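You operate a simulated robot arm through the tools that you are given. There is no shell and no other tool.

You run a simulated robot arm. Do the job below in one go: nothing can be reset, and whatever is moved stays where it is left.

JOB
Tap cylinders A and C 3 times each, then sort them.
Fine: each on the round tapper plate, by the lever, no tap more or fewer; flour below the red line goes on Good, above the line on Retest. Set down upright: what you pick out.

The check looks at the end state, three seconds after you hand in, the way a careful person would. Anything else that was tipped, shoved, dropped, spilled or broken makes it a failure.

ROBOT AND FRAMES
A 6-joint arm with a two-finger parallel gripper, fixed in place. Base frame: the origin is on the floor under the middle of its stand, x ahead of it, y to its left, z up; the work surface is at about z = 880. Lengths are in mm, angles in degrees, forces in N, time in s.
With the tool pointing down near the work surface it reaches from about 260 to 660 mm from the base axis. Its first joint turns from -66.0 to 66.0 degrees. Payload 2.9 kg.
The TCP is the grasp point between the finger pads, 30 mm short of the fingertips. In the tool frame z runs along the fingers and y along their closing line. Largest opening 110 mm; finger width 20, thickness 10; the body of the gripper, 48 by 112 mm, starts 55 mm behind the TCP.
Orientation is that of the tool frame in the base frame, as a unit quaternion [x, y, z, w]. With the fingers straight down and closing along the base's y, the tool's x points along the base's -x, its y along +y and its z along -z.

CONTROLS
- The arm moves only by the tool servo_tool. Its argument "moves" is a list of rows, each a list of 3 entries, a list of its own where there are three numbers: the shift along the tool's x, y, z in units of 300 mm (1.0 is 300 mm), then the turn, a rotation vector about the tool's x, y, z in units of 45 degrees (1.0 is 45 degrees), then the finger opening in mm, from 0 to 110. In form: [[[tx, ty, tz], [ax, ay, az], hand], ...]. A call has 1 to 20 rows; each row is the pose to reach, as a shift and turn from the pose commanded when the call began, along the tool's axes at that moment. A call with a number of a shift or a turn outside -1 to 1 is refused whole. Each row takes 0.2 s and may step no farther than 50 mm and 8.6 degrees from the row before; otherwise, or with a gripper value out of range, the whole call is refused. A pose out of reach is approached as far as the arm can. The call stops where the force on the tool passes 40 N (or 10 N more than at its start, if that is more) or the arm is blocked; 0.2 s more then pass. The fingers move at their own pace (about 108 mm/s each) and stop on an object; they squeeze with about 38 N. The grip force told is the motor's: it shows also when the fingers shut on nothing. Time passes only in rows, and 0.2 s behind the last, so rows that repeat a pose let the fingers close. The reply holds the time, the measured pose of the TCP, the force on the tool along the base axes, the opening and the grip force, in the units named above and with some noise, with the torque about the TCP (base axes, N m) and any sound that the robot's microphone picked up.
- Cameras (640 x 400 px; columns grow to the right, rows downward): "scene" is fixed at [41.5, 410.2, 1399.2]; the picture's right is [-0.97, -0.22, 0.00], its down [-0.10, 0.42, -0.90] and it looks along [0.20, -0.88, -0.43] (base axes); focal length 312 px, centre (320, 200). "wrist" rides on the gripper at [72, 17, -103] in the tool frame; the picture's right is [-0.23, 0.97, 0.00], its down [-0.76, -0.18, -0.62] and it looks along [-0.61, -0.14, 0.78] (tool axes); focal length 222 px, centre (320, 200).
- snapshot(camera): a new picture of that camera. It takes no simulated time.
- locate(camera, pixels): there is no depth. For up to 12 entries [column, row, z] of the newest picture of that camera ("zoom" is the newest enlarged one), the place [x, y] in the base frame at which the ray of that pixel passes the height z, good to about 3 mm. It takes no simulated time.
- inspect(camera, box): a new picture of the part [left, top, right, bottom] of that camera's present view, enlarged. It takes no simulated time.
- hand_in(): hands the job in; it is judged then, once.

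Open the gripper and draw the arm clear of the work before you hand the job in, unless the task says otherwise.

The tools are called after "Call:" as a command line: name --argument value ..., lists and objects as JSON in quotes. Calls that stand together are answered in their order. servo_tool: Moves the arm, as the interface text tells. Its arguments: {"type":"object","properties":{"moves":{"type":"array","items":{"type":"array"}}},"required":["moves"]} The other tools are called the same way: snapshot (camera) takes a picture; locate (camera, pixels) gives the place at which the rays of pixels pass given heights; inspect (camera, box) takes an enlarged picture of a part of a camera's view; hand_in () hands the job in.

At the start:

```text
time_s: 0.0
position: [342.1, -183.1, 1267.0]
ee_rot: [0.0, 1.0, 0.0, 0.001]
contact_force: [0.1, 0.2, 0.2]
wrist_torque: [0.0, -0.05, 0.0]
grip_width: 110.0
grip_force: 0.1
```

scene: 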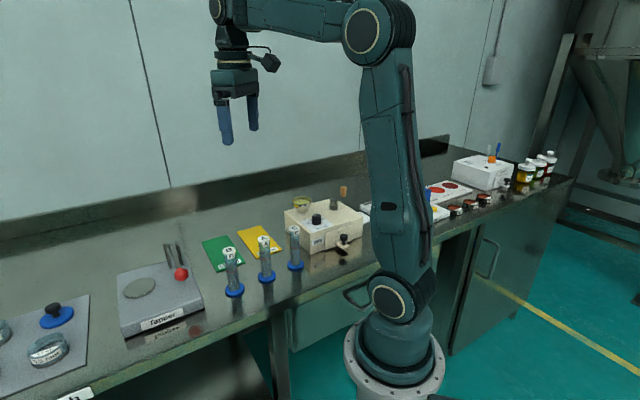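
wrist: 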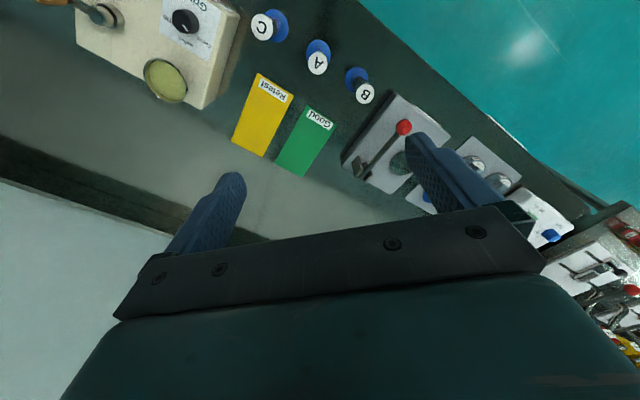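

The first pictures show three cylinders with lids A, B, C near scene (230,270), (265,262), (294,250), the tapper at (155,290), and the yellow and green cards. I'll enlarge these areas to look at details before any move.

Call:
inspect --camera "scene" --box '[100, 220, 220, 350]'

Call:
inspect --camera "scene" --box '[195, 200, 315, 310]'

Call:
inspect --camera "wrist" --box '[220, 0, 520, 220]'

```text
3.08 times, centred on (160, 285) of scene
```

zoom: 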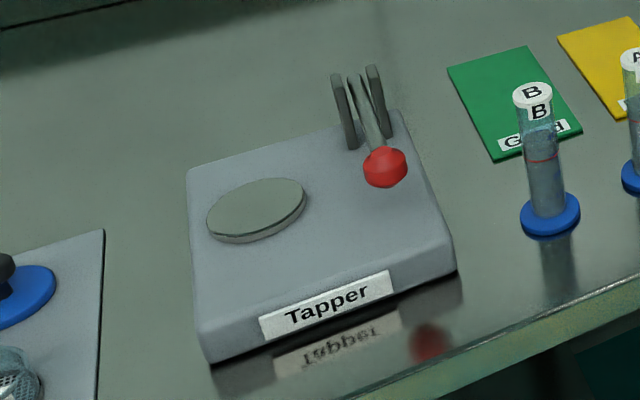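

```text
3.64 times, centred on (255, 255) of scene
```

zoom: 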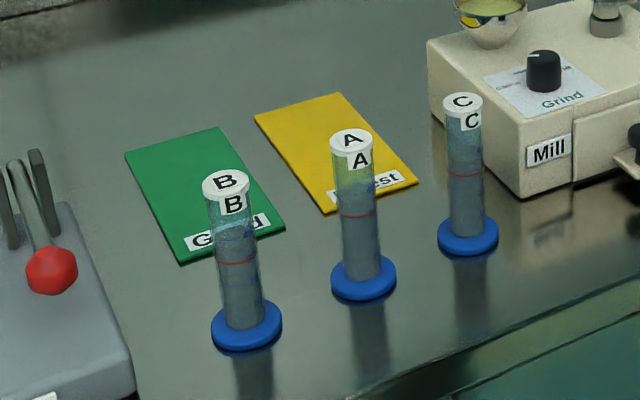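

```text
1.82 times, centred on (370, 110) of wrist
```

zoom: 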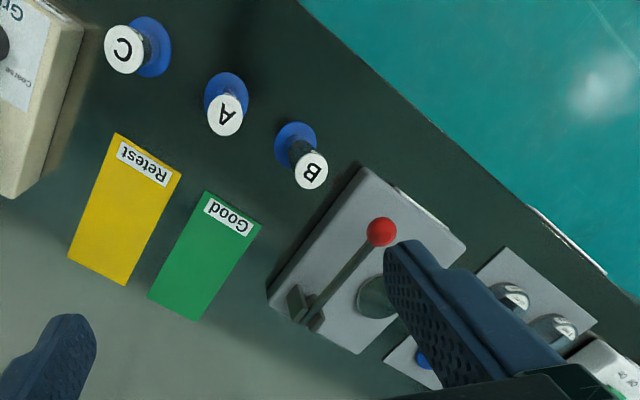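

I now use the pixel rays to find the bench positions of the cylinders, cards, tapper plate and lever in the scene picture.

Call:
snapshot --camera "scene"

Call:
locate --camera "scene" --pixels '[[234, 290, 886], [266.5, 276.5, 886], [295, 264.5, 886], [231, 250, 1000], [139, 288, 930], [181, 274, 950], [121, 338, 880], [203, 304, 880], [203, 241, 880], [227, 235, 880], [241, 262, 880], [219, 272, 880]]'

Call:
snapshot --camera "wrist"

Call:
locate --camera "wrist" --pixels '[[283, 23, 886], [318, 48, 886], [356, 75, 886], [404, 127, 950], [398, 165, 930], [263, 27, 1000], [317, 64, 1000], [364, 92, 1000], [258, 73, 880], [293, 95, 880], [307, 106, 880], [335, 120, 880]]'

```text
taken
```

scene: 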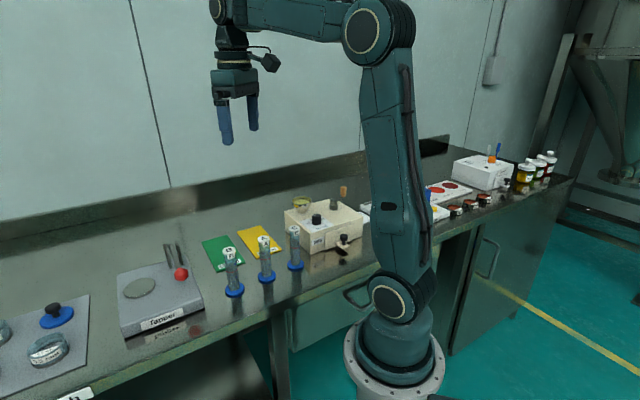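

```text
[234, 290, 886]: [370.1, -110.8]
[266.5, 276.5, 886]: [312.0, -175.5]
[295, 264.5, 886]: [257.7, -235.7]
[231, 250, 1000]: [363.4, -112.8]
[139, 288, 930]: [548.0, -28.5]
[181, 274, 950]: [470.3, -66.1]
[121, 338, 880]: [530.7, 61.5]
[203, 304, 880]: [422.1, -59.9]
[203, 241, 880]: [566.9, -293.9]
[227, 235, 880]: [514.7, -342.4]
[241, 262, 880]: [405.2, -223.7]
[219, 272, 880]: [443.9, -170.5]
```

```text
taken
```

wrist: 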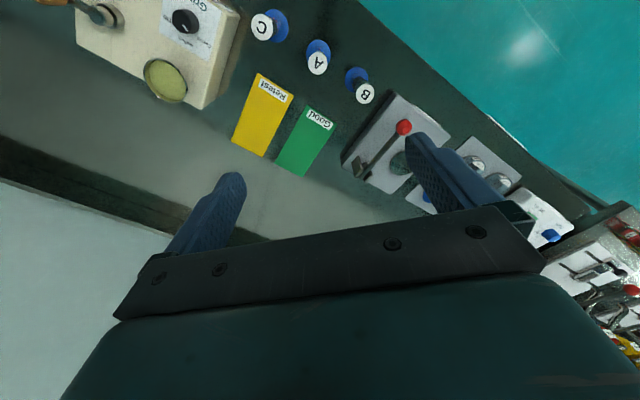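

```text
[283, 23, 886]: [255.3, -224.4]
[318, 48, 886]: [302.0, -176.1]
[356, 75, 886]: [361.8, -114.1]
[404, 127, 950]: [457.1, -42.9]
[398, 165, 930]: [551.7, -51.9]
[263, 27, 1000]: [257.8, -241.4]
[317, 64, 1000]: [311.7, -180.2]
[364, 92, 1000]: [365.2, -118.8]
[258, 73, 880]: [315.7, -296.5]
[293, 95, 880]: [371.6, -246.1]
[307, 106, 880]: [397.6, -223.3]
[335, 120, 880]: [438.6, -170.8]
```

Triangulating both views puts the lever knob near (450,-48,968), cylinders A at about (310,-177), B (366,-114), C (257,-237), lids around z≈1000. I move the empty hand high over toward the tapper to look at the lever and the plate.

Call:
servo_tool --moves '[[[-0.06, 0.08, 0.06], [0, 0, 0], 110], [[-0.13, 0.18, 0.13], [0, 0, 0], 110], [[-0.2, 0.27, 0.2], [0, 0, 0], 110], [[-0.27, 0.36, 0.26], [0, 0, 0], 110], [[-0.33, 0.44, 0.3], [0, 0, 0], 110], [[-0.36, 0.48, 0.32], [0, 0, 0], 110]]'

Call:
snapshot --camera "wrist"

Call:
snapshot --camera "scene"

```text
time_s: 1.4
position: [449.6, -38.1, 1172.5]
ee_rot: [0.0, 1.0, 0.0, 0.0]
contact_force: [0.0, -0.4, 0.4]
wrist_torque: [0.03, 0.03, -0.01]
grip_width: 110.2
grip_force: 0.1
```

```text
taken
```

wrist: 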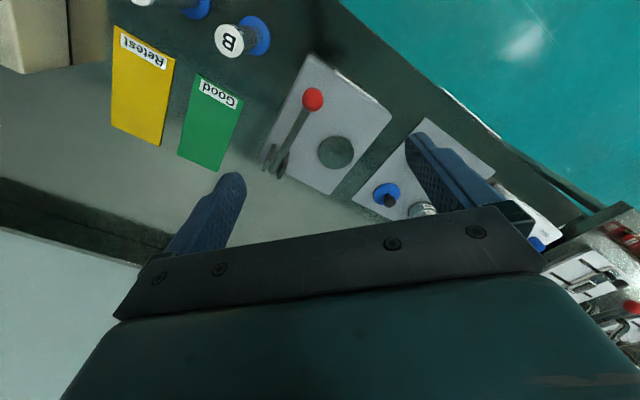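

```text
taken
```

scene: 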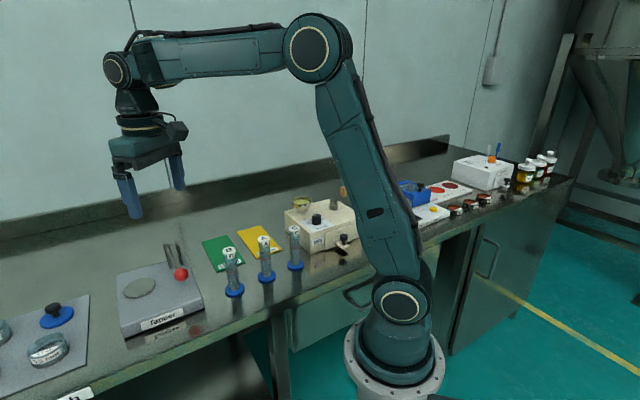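

Clear view of the tapper now: plate centre near wrist (336,152), knob at (313,99), posts at (275,160). I enlarge and locate them from both cameras.

Call:
locate --camera "wrist" --pixels '[[336, 152, 920], [336, 152, 930], [336, 152, 940], [313, 99, 960], [313, 99, 970], [313, 99, 980], [228, 41, 1000], [258, 36, 886]]'

Call:
locate --camera "scene" --pixels '[[139, 287, 920], [139, 287, 930], [139, 287, 940], [181, 274, 960], [181, 274, 970], [181, 274, 980], [228.8, 250.3, 1000], [234, 290, 886]]'

Call:
inspect --camera "wrist" --box '[240, 40, 420, 200]'

Call:
inspect --camera "scene" --box '[110, 230, 210, 345]'

```text
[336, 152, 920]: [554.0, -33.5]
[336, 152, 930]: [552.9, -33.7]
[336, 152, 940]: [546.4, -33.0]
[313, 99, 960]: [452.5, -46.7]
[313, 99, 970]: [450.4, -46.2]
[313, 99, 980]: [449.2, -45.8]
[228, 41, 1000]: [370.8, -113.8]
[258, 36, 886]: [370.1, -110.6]
```

```text
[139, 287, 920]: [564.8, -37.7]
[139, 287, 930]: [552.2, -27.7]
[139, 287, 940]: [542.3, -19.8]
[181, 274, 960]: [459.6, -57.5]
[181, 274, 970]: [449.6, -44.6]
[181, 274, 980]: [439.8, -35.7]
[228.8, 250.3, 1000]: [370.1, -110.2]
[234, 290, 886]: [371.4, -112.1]
```

```text
2.50 times, centred on (330, 120) of wrist
```

zoom: 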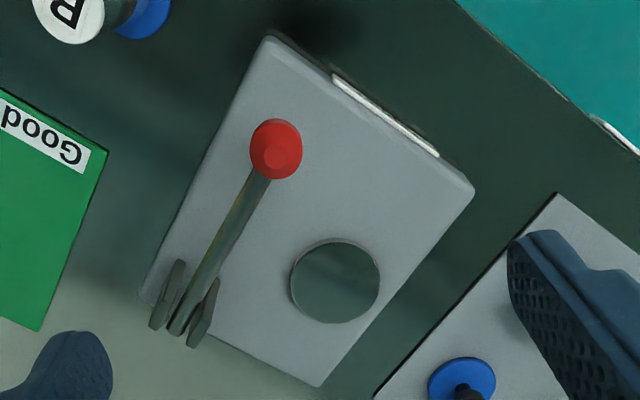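

```text
3.48 times, centred on (160, 288) of scene
```

zoom: 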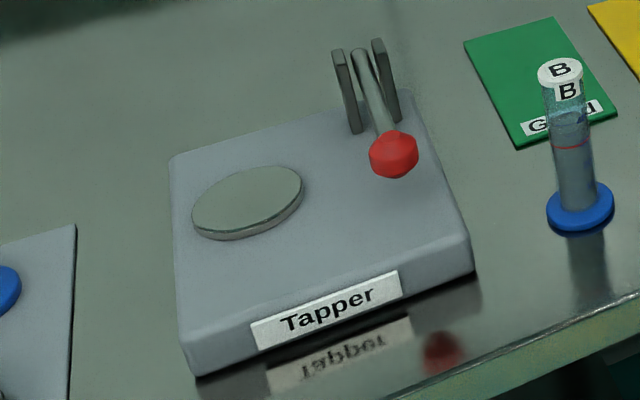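

Plate centre triangulates to about (554,-32,927) with radius ≈32, knob centre to (450,-46,970). Next I triangulate the lever's pivot end and posts (scene (170.6,245), wrist (273,171)) and the card corners.

Call:
snapshot --camera "wrist"

Call:
locate --camera "wrist" --pixels '[[273.2, 171.2, 960], [273.2, 171.2, 980], [273.2, 171.2, 1000], [199, 73, 880], [244, 94, 880], [178, 153, 880], [219, 172, 880], [113, 25, 880], [176, 59, 880], [112, 124, 880], [159, 145, 880]]'

Call:
snapshot --camera "scene"

Call:
locate --camera "scene" --pixels '[[170.6, 244.9, 960], [170.6, 244.9, 980], [170.6, 244.9, 1000], [203, 241, 880], [227, 235, 880], [244, 262, 880], [217, 272, 880], [237, 231, 880], [261, 225, 880], [282, 249, 880], [257, 258, 880]]'

```text
taken
```

wrist: 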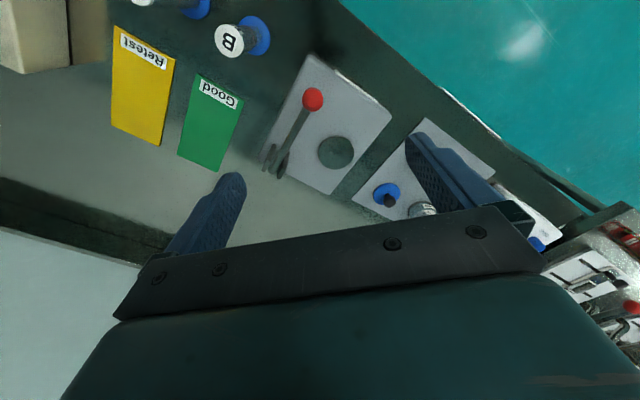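

```text
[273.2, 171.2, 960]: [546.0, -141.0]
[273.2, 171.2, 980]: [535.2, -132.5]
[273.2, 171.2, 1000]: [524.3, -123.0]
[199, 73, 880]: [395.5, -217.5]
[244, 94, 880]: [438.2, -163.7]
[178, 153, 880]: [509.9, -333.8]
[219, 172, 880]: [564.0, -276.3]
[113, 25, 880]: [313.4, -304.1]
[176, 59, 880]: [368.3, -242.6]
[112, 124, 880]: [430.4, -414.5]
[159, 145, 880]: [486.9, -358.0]
```

```text
taken
```

scene: 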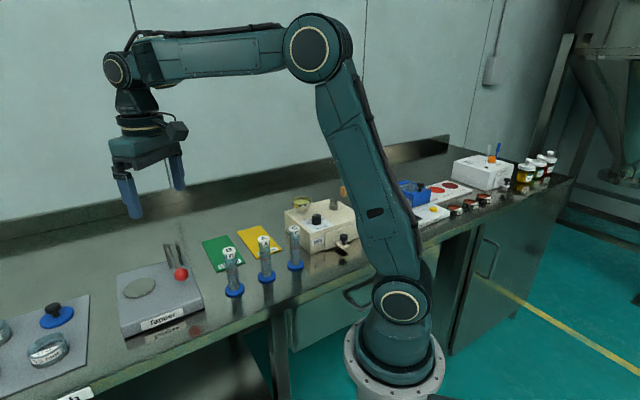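

```text
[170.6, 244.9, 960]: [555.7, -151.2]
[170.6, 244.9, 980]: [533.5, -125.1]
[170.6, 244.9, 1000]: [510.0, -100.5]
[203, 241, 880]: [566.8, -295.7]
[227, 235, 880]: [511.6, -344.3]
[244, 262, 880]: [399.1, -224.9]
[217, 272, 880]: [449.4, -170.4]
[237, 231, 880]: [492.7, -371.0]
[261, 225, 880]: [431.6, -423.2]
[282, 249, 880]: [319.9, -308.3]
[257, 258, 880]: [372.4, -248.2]
```

The lever is horizontal (~z 972) from posts at about (537,-133) to the knob; cards centre at about Good (479,-253) and Retest (402,-334). I refine cylinder axes from lid and base pixels, then head for A.

Call:
locate --camera "scene" --pixels '[[263.5, 239.3, 1000], [266.8, 275.6, 887], [294.3, 228.9, 1000], [295.7, 264.6, 887], [229.2, 250.6, 1000], [234.7, 289.3, 887], [325, 254, 880], [300, 200, 960], [285, 217, 960], [317, 237, 960]]'

Call:
servo_tool --moves '[[[0.08, -0.08, 0], [0, 0, 0], 110], [[0.18, -0.18, 0], [0, 0, 0], 110], [[0.28, -0.28, 0], [0, 0, 0], 110], [[0.37, -0.37, 0], [0, 0, 0], 110], [[0.44, -0.44, 0], [0, 0, 0], 80], [[0.463, -0.463, 0.05], [0, 0, 0], 60], [[0.463, -0.463, 0.1], [0, 0, 0], 60]]'

Call:
snapshot --camera "wrist"

Call:
snapshot --camera "scene"

```text
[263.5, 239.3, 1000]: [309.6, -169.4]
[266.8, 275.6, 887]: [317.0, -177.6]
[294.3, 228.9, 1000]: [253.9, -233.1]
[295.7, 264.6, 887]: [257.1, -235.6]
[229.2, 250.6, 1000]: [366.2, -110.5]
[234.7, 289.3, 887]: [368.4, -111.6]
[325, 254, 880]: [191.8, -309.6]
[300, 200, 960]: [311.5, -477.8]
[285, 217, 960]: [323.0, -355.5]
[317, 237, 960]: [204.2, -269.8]
```

```text
time_s: 3.0
position: [310.4, -178.2, 1140.6]
ee_rot: [0.0, 1.0, 0.0, 0.0]
contact_force: [1.0, 0.2, 0.1]
wrist_torque: [0.02, -0.04, -0.01]
grip_width: 60.0
grip_force: 0.0
```

```text
taken
```

wrist: 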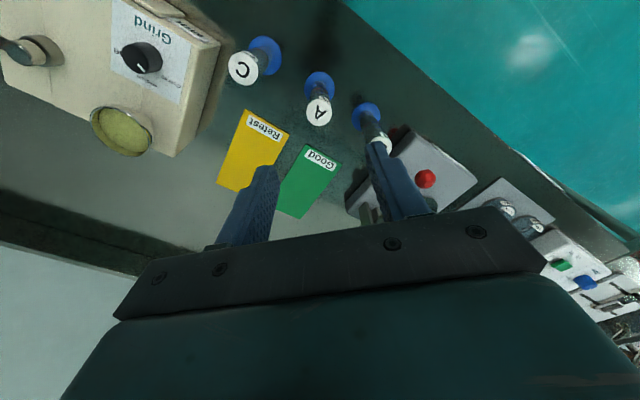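

```text
taken
```

scene: 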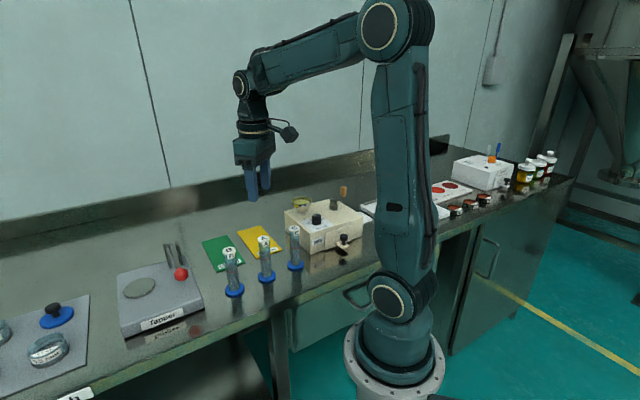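

A's lid is at wrist (319,110) with its base at (319,85); I check both at their heights from this closer view, along with C.

Call:
inspect --camera "wrist" --box '[220, 20, 420, 145]'

Call:
locate --camera "wrist" --pixels '[[319, 110, 1000], [319, 110, 1005], [319, 84, 887], [242, 68, 1000], [265, 57, 887], [385, 138, 1000], [366, 117, 887]]'

```text
3.20 times, centred on (320, 82) of wrist
```

zoom: 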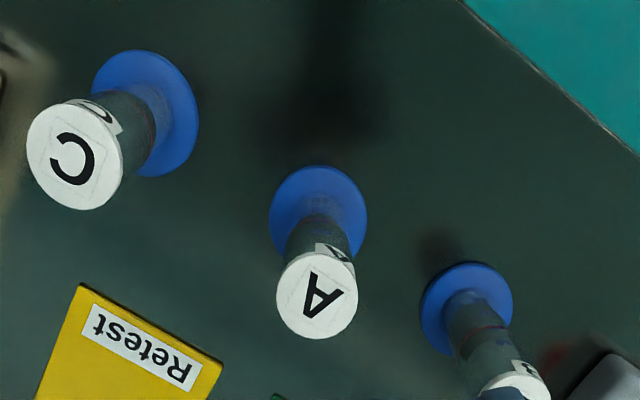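

```text
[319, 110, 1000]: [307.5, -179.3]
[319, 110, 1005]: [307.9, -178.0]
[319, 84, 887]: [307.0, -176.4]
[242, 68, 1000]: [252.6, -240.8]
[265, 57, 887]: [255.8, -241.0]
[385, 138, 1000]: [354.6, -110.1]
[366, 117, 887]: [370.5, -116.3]
```

I re-measure A's lid and base with the enlarged picture's finer pixels (lid (317,295), base disc (318,213)), and C's (75,157) and (146,113).

Call:
locate --camera "zoom" --pixels '[[317, 295, 1000], [318, 213, 887], [75, 157, 1000], [146, 113, 887]]'

Call:
inspect --camera "scene" --box '[215, 215, 315, 305]'

```text
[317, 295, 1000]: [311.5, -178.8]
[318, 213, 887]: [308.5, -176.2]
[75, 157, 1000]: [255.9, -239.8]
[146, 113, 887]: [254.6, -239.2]
```

```text
4.44 times, centred on (265, 260) of scene
```

zoom: 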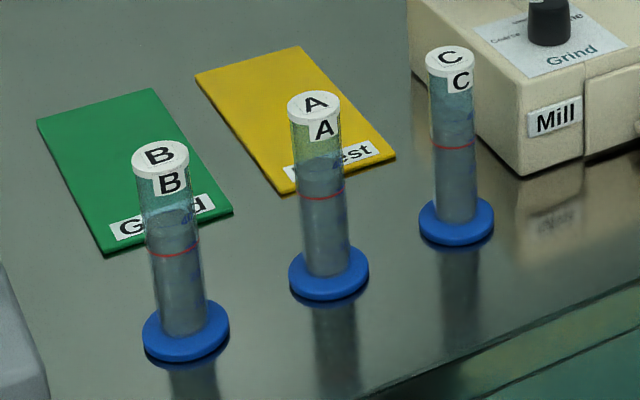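

A's axis is at (311,-177) by all views, so the open fingers (60 mm, along y) straddle it with room. I go straight down to TCP z≈960.

Call:
servo_tool --moves '[[[0, 0.003, 0.12], [0, 0, 0], 60], [[0, 0.003, 0.25], [0, 0, 0], 60], [[0, 0.003, 0.37], [0, 0, 0], 60], [[0, 0.003, 0.47], [0, 0, 0], 60], [[0, 0.003, 0.55], [0, 0, 0], 60], [[0, 0.003, 0.603], [0, 0, 0], 60]]'

Call:
inspect --camera "scene" --box '[200, 160, 320, 305]'

Call:
snapshot --camera "wrist"

```text
time_s: 4.4
position: [312.0, -176.4, 960.3]
ee_rot: [0.001, 1.0, 0.0, 0.0]
contact_force: [0.0, -0.5, -0.6]
wrist_torque: [0.01, -0.02, 0.0]
grip_width: 59.8
grip_force: 0.1
```

```text
2.76 times, centred on (260, 232) of scene
```

zoom: 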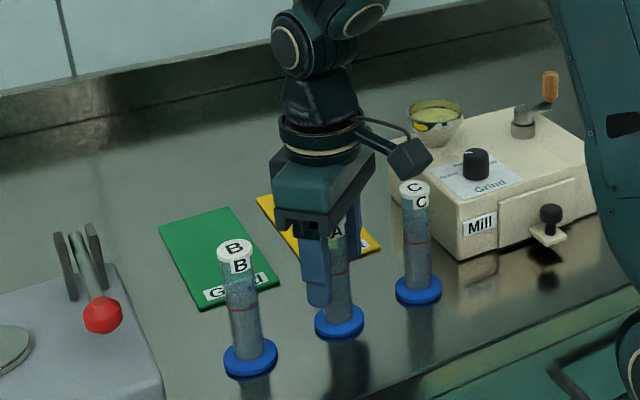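

```text
taken
```

wrist: 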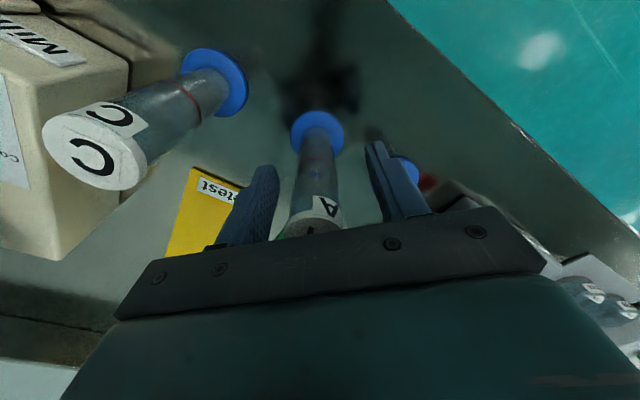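

A stands centred between the pads (wrist (318,200)), no contact. I close the fingers gradually onto it.

Call:
servo_tool --moves '[[[0, 0, 0], [0, 0, 0], 45], [[0, 0, 0], [0, 0, 0], 35], [[0, 0, 0], [0, 0, 0], 28], [[0, 0, 0], [0, 0, 0], 20], [[0, 0, 0], [0, 0, 0], 10], [[0, 0, 0], [0, 0, 0], 0], [[0, 0, 0], [0, 0, 0], 0]]'

Call:
snapshot --camera "wrist"

```text
time_s: 6.0
position: [311.8, -175.6, 960.3]
ee_rot: [0.0, 1.0, 0.0, 0.0]
contact_force: [-0.3, 0.7, -0.1]
wrist_torque: [0.02, 0.0, 0.02]
grip_width: 26.5
grip_force: 37.9
```

```text
taken
```

wrist: 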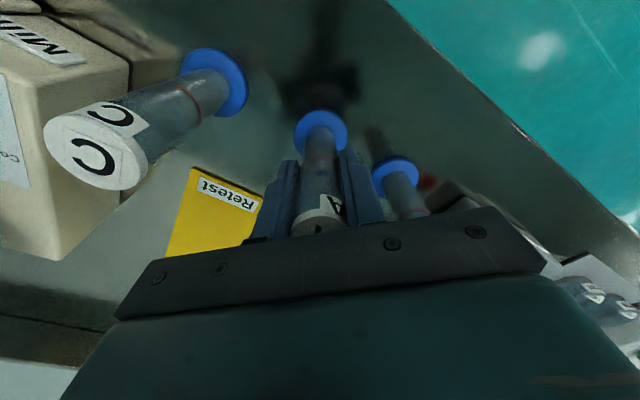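

A is held firmly (opening 26.5 mm, 37.9 N). I lift it straight up by about 190 mm.

Call:
servo_tool --moves '[[[0, 0, -0.02], [0, 0, 0], 0], [[0, 0, -0.08], [0, 0, 0], 0], [[0, 0, -0.18], [0, 0, 0], 0], [[0, 0, -0.3], [0, 0, 0], 0], [[0, 0, -0.42], [0, 0, 0], 0], [[0, 0, -0.53], [0, 0, 0], 0], [[0, 0, -0.6], [0, 0, 0], 0], [[0, 0, -0.63], [0, 0, 0], 0]]'

Call:
snapshot --camera "wrist"

Call:
inspect --camera "scene" --box '[180, 120, 340, 305]'

```text
time_s: 7.8
position: [312.2, -175.8, 1148.2]
ee_rot: [0.001, 1.0, 0.0, 0.0]
contact_force: [0.3, 0.3, -0.2]
wrist_torque: [0.03, 0.04, 0.0]
grip_width: 26.5
grip_force: 38.0
```

```text
taken
```

wrist: 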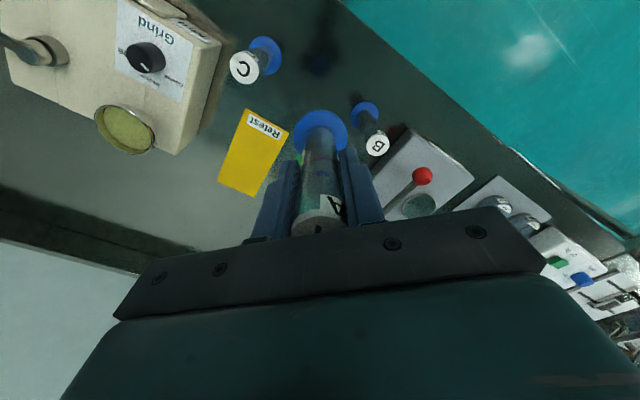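

```text
2.16 times, centred on (260, 212) of scene
```

zoom: 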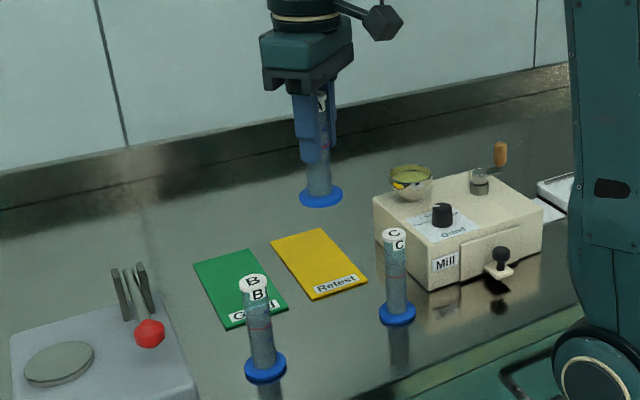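

A hangs upright with its base disc at wrist (321,132). I check its offset from the TCP before moving, then carry it at height to over the plate.

Call:
inspect --camera "wrist" --box '[250, 90, 400, 250]'

Call:
locate --camera "wrist" --pixels '[[321, 132, 1068], [321, 132, 1075], [294.5, 132, 1072], [347.5, 132, 1072], [320, 227, 1188]]'

```text
2.50 times, centred on (325, 170) of wrist
```

zoom: 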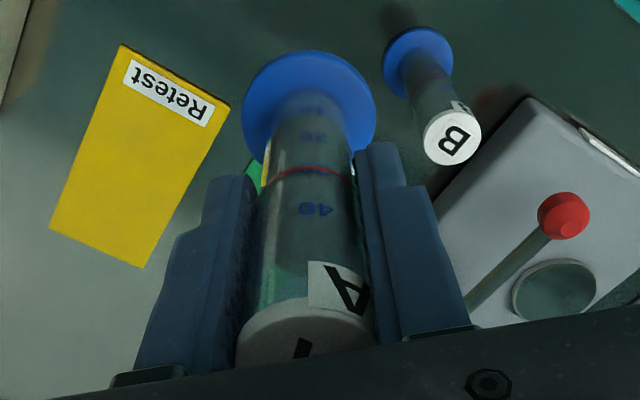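

```text
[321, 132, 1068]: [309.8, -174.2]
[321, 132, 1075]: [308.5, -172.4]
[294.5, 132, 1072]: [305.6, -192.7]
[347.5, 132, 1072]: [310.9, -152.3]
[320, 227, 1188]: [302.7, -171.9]
```

The base disc sits within about 2 mm of the TCP axis. I carry A level at this height to over the plate centre (554,-34) in gentle steps.

Call:
servo_tool --moves '[[[-0.03, 0.018, 0], [0, 0, 0], 0], [[-0.09, 0.053, 0], [0, 0, 0], 0], [[-0.18, 0.106, 0], [0, 0, 0], 0], [[-0.28, 0.165, 0], [0, 0, 0], 0], [[-0.38, 0.224, 0], [0, 0, 0], 0], [[-0.48, 0.283, 0], [0, 0, 0], 0], [[-0.58, 0.342, 0], [0, 0, 0], 0], [[-0.67, 0.395, 0], [0, 0, 0], 0], [[-0.74, 0.436, 0], [0, 0, 0], 0], [[-0.785, 0.463, 0], [0, 0, 0], 0], [[-0.809, 0.477, 0], [0, 0, 0], 0]]'

Call:
snapshot --camera "wrist"

Call:
inspect --camera "scene" --box '[60, 120, 260, 345]'

```text
time_s: 10.2
position: [554.3, -32.8, 1149.0]
ee_rot: [0.0, 1.0, 0.0, 0.0]
contact_force: [0.6, 0.3, -1.2]
wrist_torque: [0.01, 0.02, -0.02]
grip_width: 26.2
grip_force: 38.0
```

```text
taken
```

wrist: 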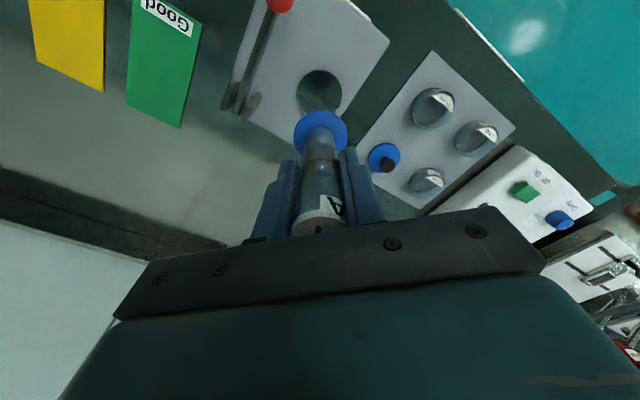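

```text
1.78 times, centred on (160, 232) of scene
```

zoom: 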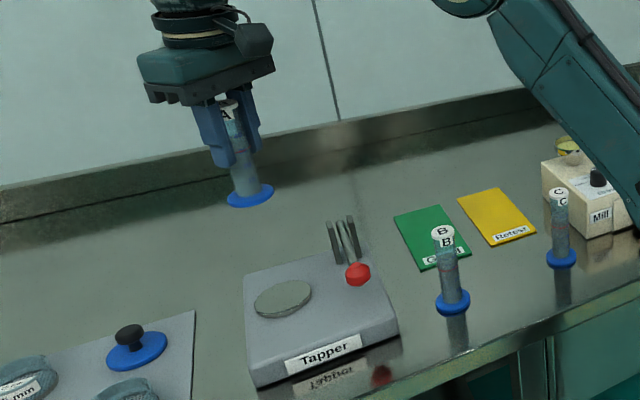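

The plate shows at wrist (319,92), x from 296 to 342. I check its place again from this nearer view.

Call:
locate --camera "wrist" --pixels '[[319, 93, 927], [296, 93, 927], [342, 93, 927], [319, 70, 927], [321, 132, 1072]]'

Call:
inspect --camera "wrist" --box '[270, 40, 390, 150]'

Call:
inspect --camera "scene" --box '[100, 225, 220, 345]'

```text
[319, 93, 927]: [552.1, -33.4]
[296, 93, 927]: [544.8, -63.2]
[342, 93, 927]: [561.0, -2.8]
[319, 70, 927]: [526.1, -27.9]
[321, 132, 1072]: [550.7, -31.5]
```

```text
3.64 times, centred on (330, 95) of wrist
```

zoom: 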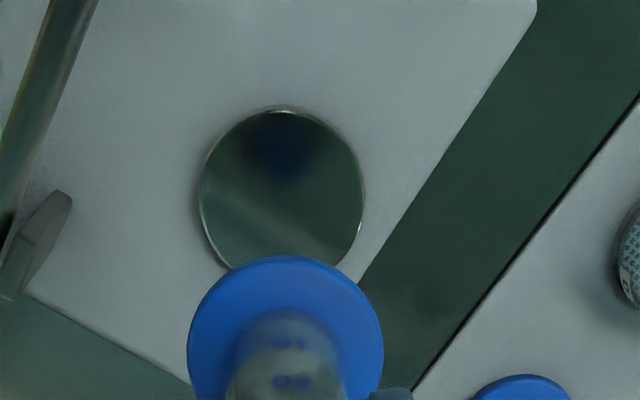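

```text
3.33 times, centred on (160, 285) of scene
```

zoom: 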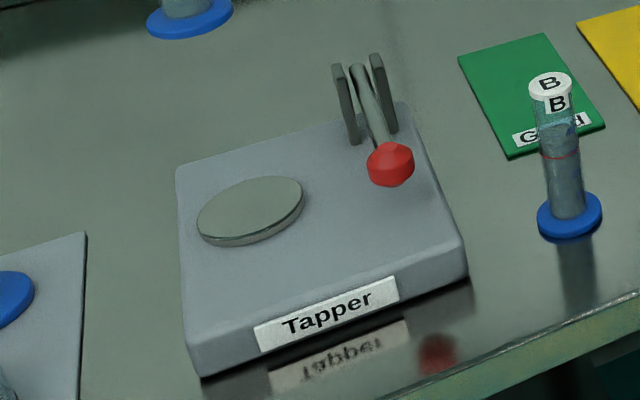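

Plate centre re-measures to about (553,-32.5), directly below the held cylinder. I lower A to about 10 mm above the plate.

Call:
servo_tool --moves '[[[0, 0, 0.04], [0, 0, 0], 0], [[0, 0, 0.12], [0, 0, 0], 0], [[0, 0, 0.22], [0, 0, 0], 0], [[0, 0, 0.32], [0, 0, 0], 0], [[0, 0, 0.39], [0, 0, 0], 0], [[0, 0, 0.43], [0, 0, 0], 0], [[0, 0, 0.44], [0, 0, 0], 0]]'

Call:
inspect --camera "scene" --box '[100, 185, 240, 345]'

Call:
inspect --camera "wrist" --box '[230, 60, 410, 240]'

```text
time_s: 11.8
position: [555.2, -33.2, 1017.1]
ee_rot: [0.0, 1.0, -0.001, 0.0]
contact_force: [-0.1, -0.4, -1.2]
wrist_torque: [0.02, 0.0, -0.01]
grip_width: 26.1
grip_force: 37.8
```

```text
2.50 times, centred on (170, 265) of scene
```

zoom: 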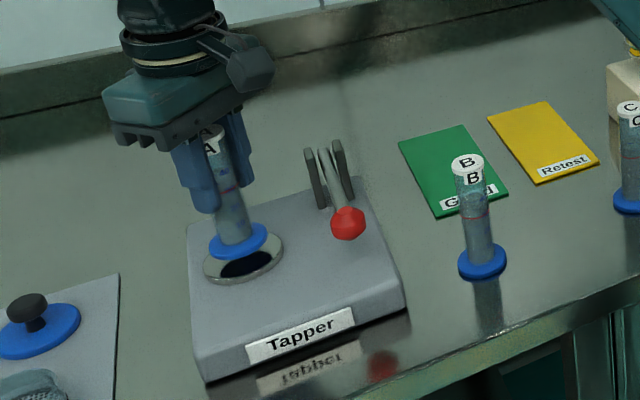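

```text
2.22 times, centred on (320, 150) of wrist
```

zoom: 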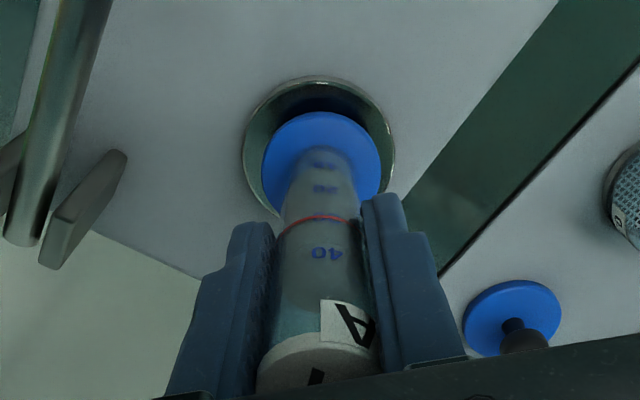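

The disc sits concentric over the plate (wrist zoom disc 262–381 within plate 242–395). I ease down a few millimetres at a time while watching the force.

Call:
servo_tool --moves '[[[0, 0, 0.007], [0, 0, 0], 0], [[0, 0, 0.013], [0, 0, 0], 0], [[0, 0, 0.018], [0, 0, 0], 0]]'

Call:
inspect --camera "scene" --box '[120, 255, 190, 315]'

```text
time_s: 12.6
position: [554.0, -34.1, 1012.1]
ee_rot: [0.0, 1.0, 0.0, 0.0]
contact_force: [0.0, -0.1, -1.4]
wrist_torque: [0.0, 0.04, -0.01]
grip_width: 26.4
grip_force: 38.5
```

```text
6.67 times, centred on (155, 285) of scene
```

zoom: 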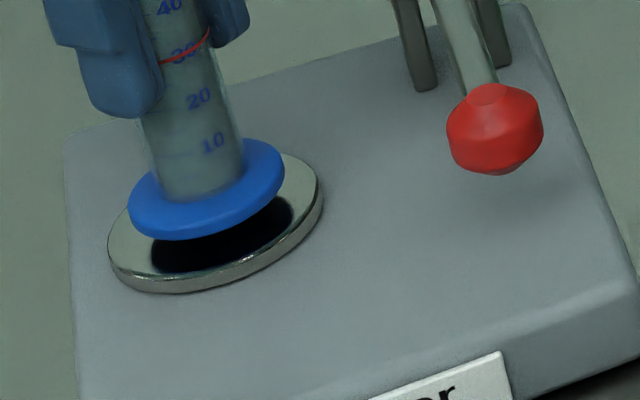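

There is still a gap of about 6 mm (disc edge at zoom row 240, its reflection at 272). I go down 4 mm and then in 1 mm steps.

Call:
servo_tool --moves '[[[0, 0, 0.007], [0, 0, 0], 0], [[0, 0, 0.013], [0, 0, 0], 0], [[0, 0, 0.015], [0, 0, 0], 0]]'

Call:
inspect --camera "scene" --box '[120, 255, 190, 315]'

```text
time_s: 13.4
position: [555.6, -33.0, 1007.4]
ee_rot: [0.0, 1.0, 0.001, 0.0]
contact_force: [0.1, -0.7, -0.4]
wrist_torque: [-0.01, -0.05, 0.04]
grip_width: 26.7
grip_force: 38.4
```

```text
6.67 times, centred on (155, 285) of scene
```

zoom: 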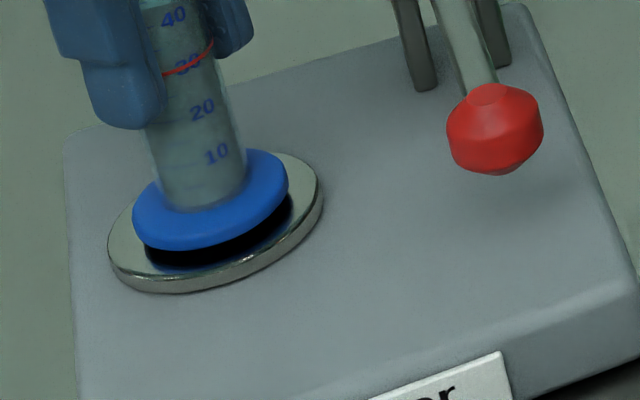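

The gap is now about 3 mm, force unchanged. I continue 2.5 mm in small steps.

Call:
servo_tool --moves '[[[0, 0, 0.004], [0, 0, 0], 0], [[0, 0, 0.007], [0, 0, 0], 0], [[0, 0, 0.0085], [0, 0, 0], 0]]'

Call:
inspect --camera "scene" --box '[120, 255, 190, 315]'

```text
time_s: 14.2
position: [554.0, -33.0, 1004.4]
ee_rot: [0.0, 1.0, -0.001, 0.0]
contact_force: [0.5, 0.2, -1.9]
wrist_torque: [0.03, -0.01, -0.01]
grip_width: 26.2
grip_force: 37.8
```

```text
6.67 times, centred on (155, 285) of scene
```

zoom: 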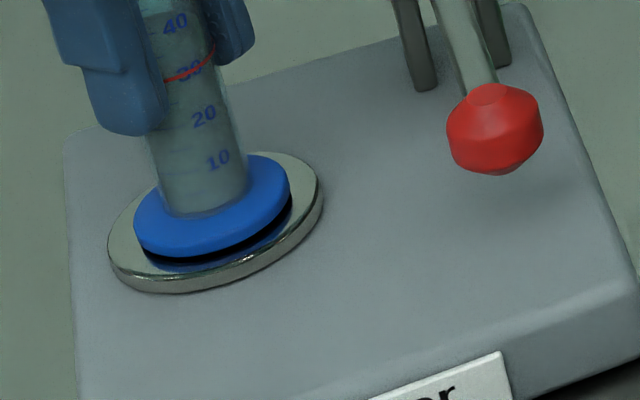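

About 1 mm remains (thin dark slit at zoom row 262). I go down another 1.2 mm.

Call:
servo_tool --moves '[[[0, 0, 0.002], [0, 0, 0], 0], [[0, 0, 0.004], [0, 0, 0], 0], [[0, 0, 0.004], [0, 0, 0], 0]]'

Call:
inspect --camera "scene" --box '[120, 255, 190, 315]'

```text
time_s: 15.0
position: [552.8, -33.5, 1002.5]
ee_rot: [0.0, 1.0, 0.0, 0.0]
contact_force: [-0.7, -0.6, -1.5]
wrist_torque: [0.0, 0.0, 0.0]
grip_width: 26.4
grip_force: 37.9
```

```text
6.67 times, centred on (155, 285) of scene
```

zoom: 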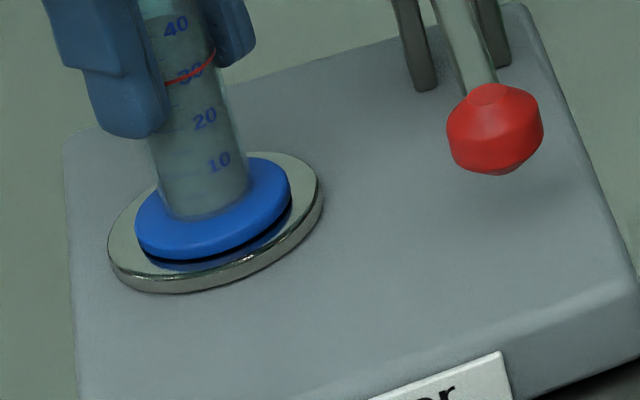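

A hairline slit still shows and the force is flat; I step down another 1.2 mm looking for contact.

Call:
servo_tool --moves '[[[0, 0, 0.002], [0, 0, 0], 0], [[0, 0, 0.004], [0, 0, 0], 0], [[0, 0, 0.004], [0, 0, 0], 0]]'

Call:
inspect --camera "scene" --box '[120, 255, 190, 315]'

```text
time_s: 15.8
position: [553.7, -34.9, 1003.1]
ee_rot: [0.0, 1.0, 0.0, 0.001]
contact_force: [-0.5, -0.4, 6.2]
wrist_torque: [0.07, 0.09, 0.07]
grip_width: 26.5
grip_force: 37.8
```

```text
6.67 times, centred on (155, 285) of scene
```

zoom: 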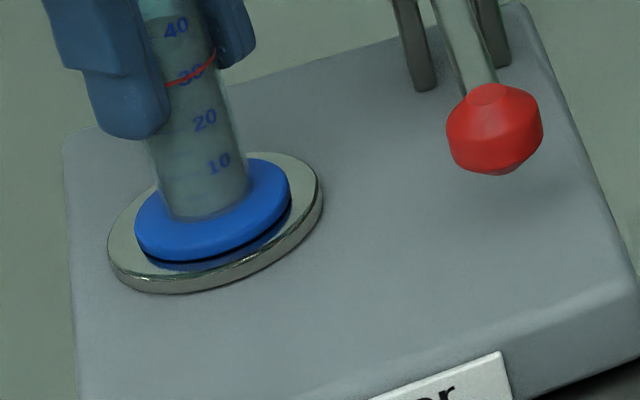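

Contact force rose to 6.2 N, so A stands on the plate. I open the fingers step by step and hold still.

Call:
servo_tool --moves '[[[0, 0, -0.002], [0, 0, 0], 26], [[0, 0, -0.002], [0, 0, 0], 30], [[0, 0, -0.002], [0, 0, 0], 36], [[0, 0, -0.002], [0, 0, 0], 46], [[0, 0, -0.002], [0, 0, 0], 60]]'

Call:
inspect --camera "scene" --box '[110, 205, 210, 315]'

Call:
snapshot --camera "wrist"

```text
time_s: 17.0
position: [553.4, -34.0, 1002.3]
ee_rot: [0.0, 1.0, 0.001, -0.001]
contact_force: [-0.3, 0.4, -1.1]
wrist_torque: [0.0, -0.01, 0.01]
grip_width: 59.9
grip_force: 0.1
```

```text
3.64 times, centred on (160, 260) of scene
```

zoom: 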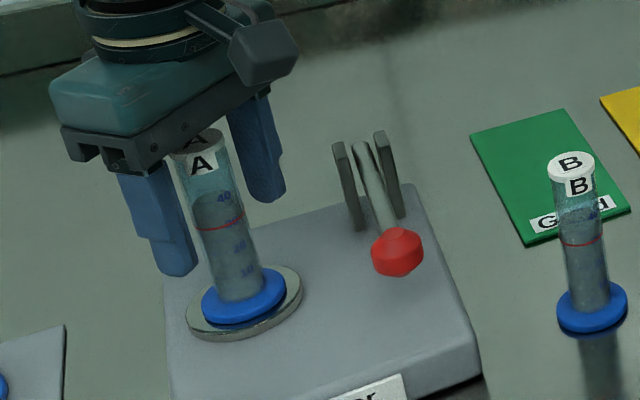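

```text
taken
```

wrist: 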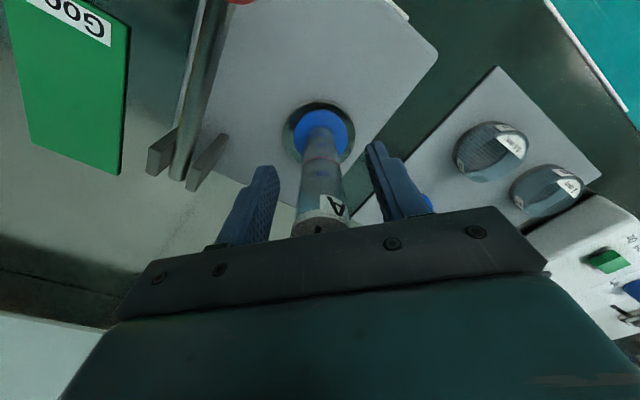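

A stands upright and centred on the plate with the fingers clear on both sides. I raise straight up 120 mm, then shift over the knob while closing the fingers.

Call:
servo_tool --moves '[[[0, 0, -0.04], [0, 0, 0], 60], [[0, 0, -0.12], [0, 0, 0], 60], [[0, 0, -0.22], [0, 0, 0], 60], [[0, 0, -0.32], [0, 0, 0], 60], [[0, 0, -0.4], [0, 0, 0], 60], [[0.06, -0.01, -0.4], [0, 0, 0], 60], [[0.16, -0.02, -0.4], [0, 0, 0], 60], [[0.26, -0.03, -0.4], [0, 0, 0], 30], [[0.33, -0.038, -0.4], [0, 0, 0], 0], [[0.347, -0.04, -0.4], [0, 0, 0], 0], [[0.347, -0.04, -0.4], [0, 0, 0], 0]]'

Call:
snapshot --camera "wrist"

Call:
inspect --camera "scene" --box '[80, 160, 260, 320]'

```text
time_s: 19.4
position: [449.6, -46.5, 1124.0]
ee_rot: [0.0, 1.0, 0.0, 0.0]
contact_force: [1.3, 0.2, -0.9]
wrist_torque: [-0.04, -0.01, -0.04]
grip_width: 0.0
grip_force: 38.0
```

```text
taken
```

wrist: 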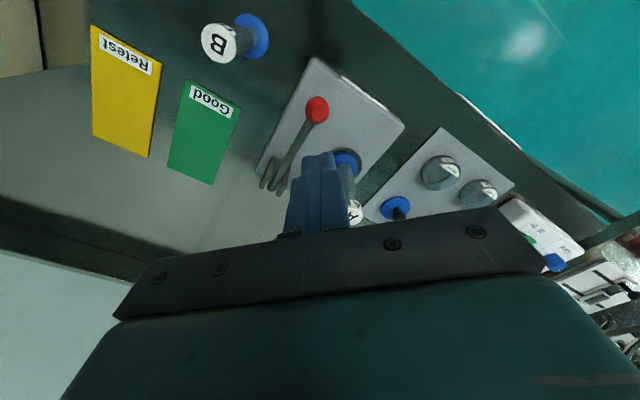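

```text
2.50 times, centred on (170, 240) of scene
```

zoom: 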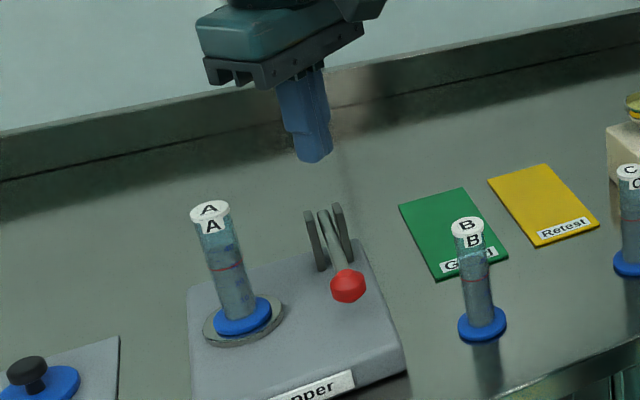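

A stands alone on the plate and the closed fingers hover over the lever. I measure the knob (wrist (317,109)) from here to align the press.

Call:
inspect --camera "wrist" --box '[240, 70, 400, 220]'

Call:
locate --camera "wrist" --pixels '[[317, 109.5, 970], [317, 109.5, 980], [306, 109.5, 970], [328, 109.5, 970], [290, 155, 972]]'

Call:
locate --camera "scene" --pixels '[[181, 274, 970]]'

```text
2.67 times, centred on (320, 145) of wrist
```

zoom: 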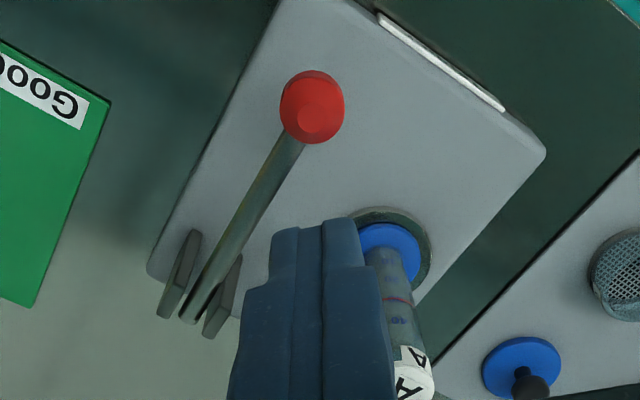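

```text
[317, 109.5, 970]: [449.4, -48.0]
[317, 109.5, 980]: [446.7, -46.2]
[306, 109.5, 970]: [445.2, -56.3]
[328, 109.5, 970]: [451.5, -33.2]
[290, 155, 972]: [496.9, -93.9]
```

```text
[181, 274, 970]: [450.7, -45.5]
```

Knob centre is (449.5,-46.5), right under the fingertips. I lower to about 10 mm above the knob's top.

Call:
servo_tool --moves '[[[0, 0, 0.06], [0, 0, 0], 0], [[0, 0, 0.16], [0, 0, 0], 0], [[0, 0, 0.25], [0, 0, 0], 0], [[0, 0, 0.31], [0, 0, 0], 0], [[0, 0, 0.33], [0, 0, 0], 0]]'

Call:
inspect --camera "scene" --box '[120, 205, 220, 315]'

Call:
inspect --camera "wrist" --box '[240, 60, 420, 240]'

```text
time_s: 20.6
position: [450.0, -45.9, 1024.7]
ee_rot: [0.001, 1.0, 0.0, -0.001]
contact_force: [0.0, 0.8, -0.7]
wrist_torque: [0.01, -0.01, 0.01]
grip_width: 0.1
grip_force: 37.7
```

```text
3.64 times, centred on (170, 260) of scene
```

zoom: 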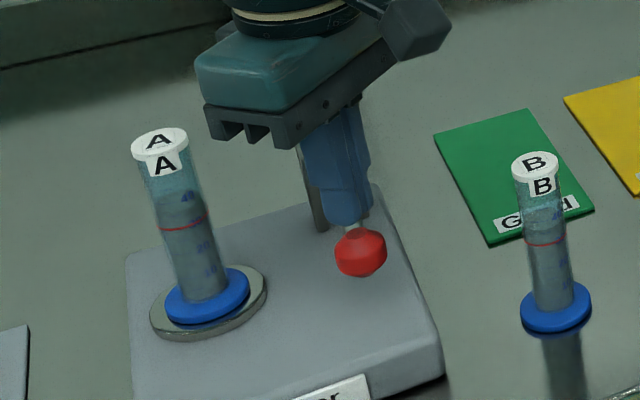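

```text
2.22 times, centred on (330, 150) of wrist
```

zoom: 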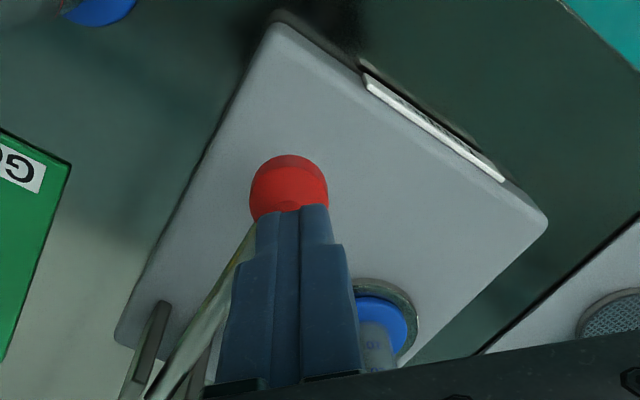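

The fingertip lines up with the knob (scene zoom fingertip (347,222), knob (360,252)). I press down in small steps, watching force and sound.

Call:
servo_tool --moves '[[[0, 0, 0.013], [0, 0, 0], 0], [[0, 0, 0.027], [0, 0, 0], 0], [[0, 0, 0.04], [0, 0, 0], 0], [[0, 0, 0.05], [0, 0, 0], 0]]'

Call:
inspect --camera "scene" --box '[120, 205, 220, 315]'

```text
time_s: 21.6
position: [450.2, -45.7, 1009.0]
ee_rot: [0.0, 1.0, 0.0, 0.0]
contact_force: [0.0, 0.4, 0.2]
wrist_torque: [-0.05, 0.01, 0.03]
grip_width: 0.2
grip_force: 37.7
```

```text
3.64 times, centred on (170, 260) of scene
```

zoom: 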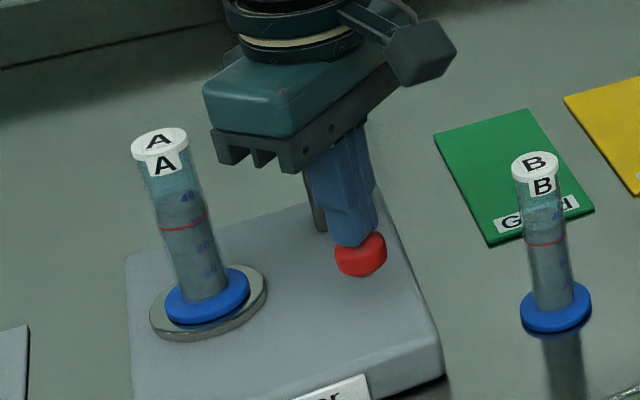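

The fingertips are just reaching the knob, no force yet. I keep pressing in small steps.

Call:
servo_tool --moves '[[[0, 0, 0.01], [0, 0, 0], 0], [[0, 0, 0.02], [0, 0, 0], 0], [[0, 0, 0.03], [0, 0, 0], 0]]'

Call:
inspect --camera "scene" --box '[120, 205, 220, 315]'

```text
time_s: 22.4
position: [450.1, -45.1, 1000.8]
ee_rot: [0.0, 1.0, 0.001, 0.0]
contact_force: [-1.1, 0.2, 3.0]
wrist_torque: [0.04, 0.03, -0.01]
grip_width: 0.0
grip_force: 37.0
```

```text
3.64 times, centred on (170, 260) of scene
```

zoom: 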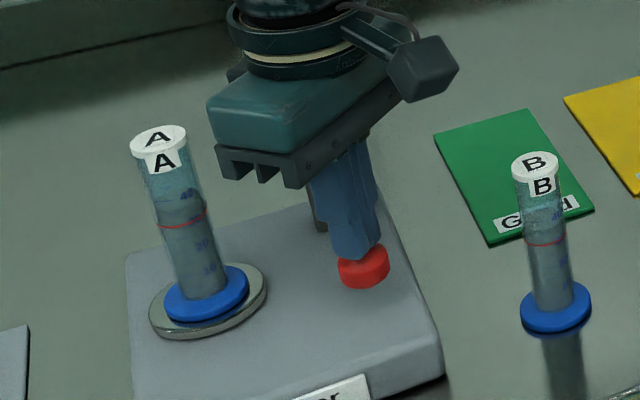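

The lever yields at about 3–4 N and A's plate seems to lift by a hair. I continue pressing in small steps.

Call:
servo_tool --moves '[[[0, 0, 0.01], [0, 0, 0], 0], [[0, 0, 0.02], [0, 0, 0], 0], [[0, 0, 0.03], [0, 0, 0], 0]]'

Call:
inspect --camera "scene" --box '[120, 205, 220, 315]'

```text
time_s: 23.2
position: [450.0, -45.1, 992.4]
ee_rot: [0.0, 1.0, 0.0, 0.001]
contact_force: [-1.2, 0.3, 2.7]
wrist_torque: [0.0, 0.02, 0.02]
grip_width: 0.0
grip_force: 37.8
```

```text
3.64 times, centred on (170, 260) of scene
```

zoom: 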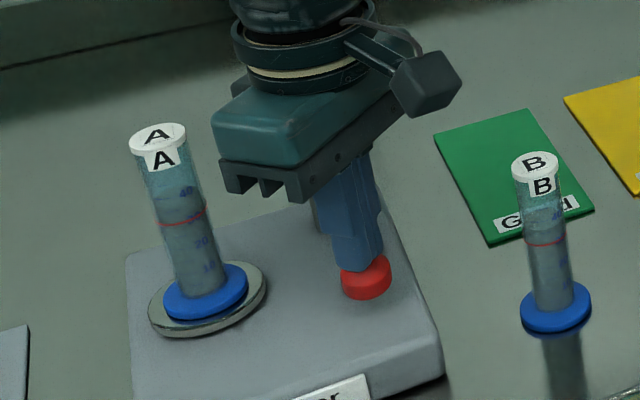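

The plate with A is rising as the lever goes down (force ~3 N, no sound yet). I continue down.

Call:
servo_tool --moves '[[[0, 0, 0.01], [0, 0, 0], 0], [[0, 0, 0.02], [0, 0, 0], 0], [[0, 0, 0.03], [0, 0, 0], 0]]'

Call:
inspect --camera "scene" --box '[120, 205, 220, 315]'

```text
time_s: 24.0
position: [449.6, -46.0, 983.4]
ee_rot: [0.0, 1.0, 0.0, 0.003]
contact_force: [-2.7, 1.9, 20.7]
wrist_torque: [-0.13, -0.05, -0.06]
grip_width: 0.1
grip_force: 37.6
```

```text
3.64 times, centred on (170, 260) of scene
```

zoom: 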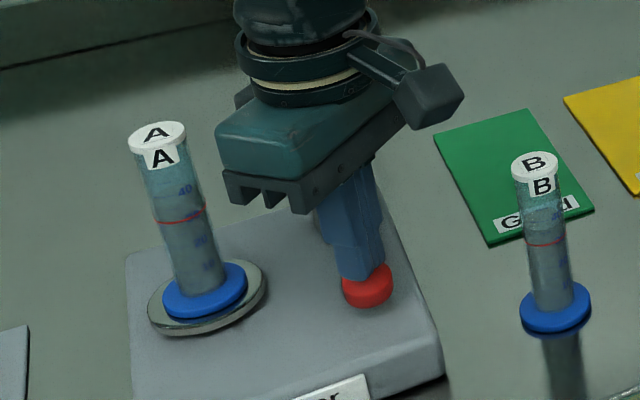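

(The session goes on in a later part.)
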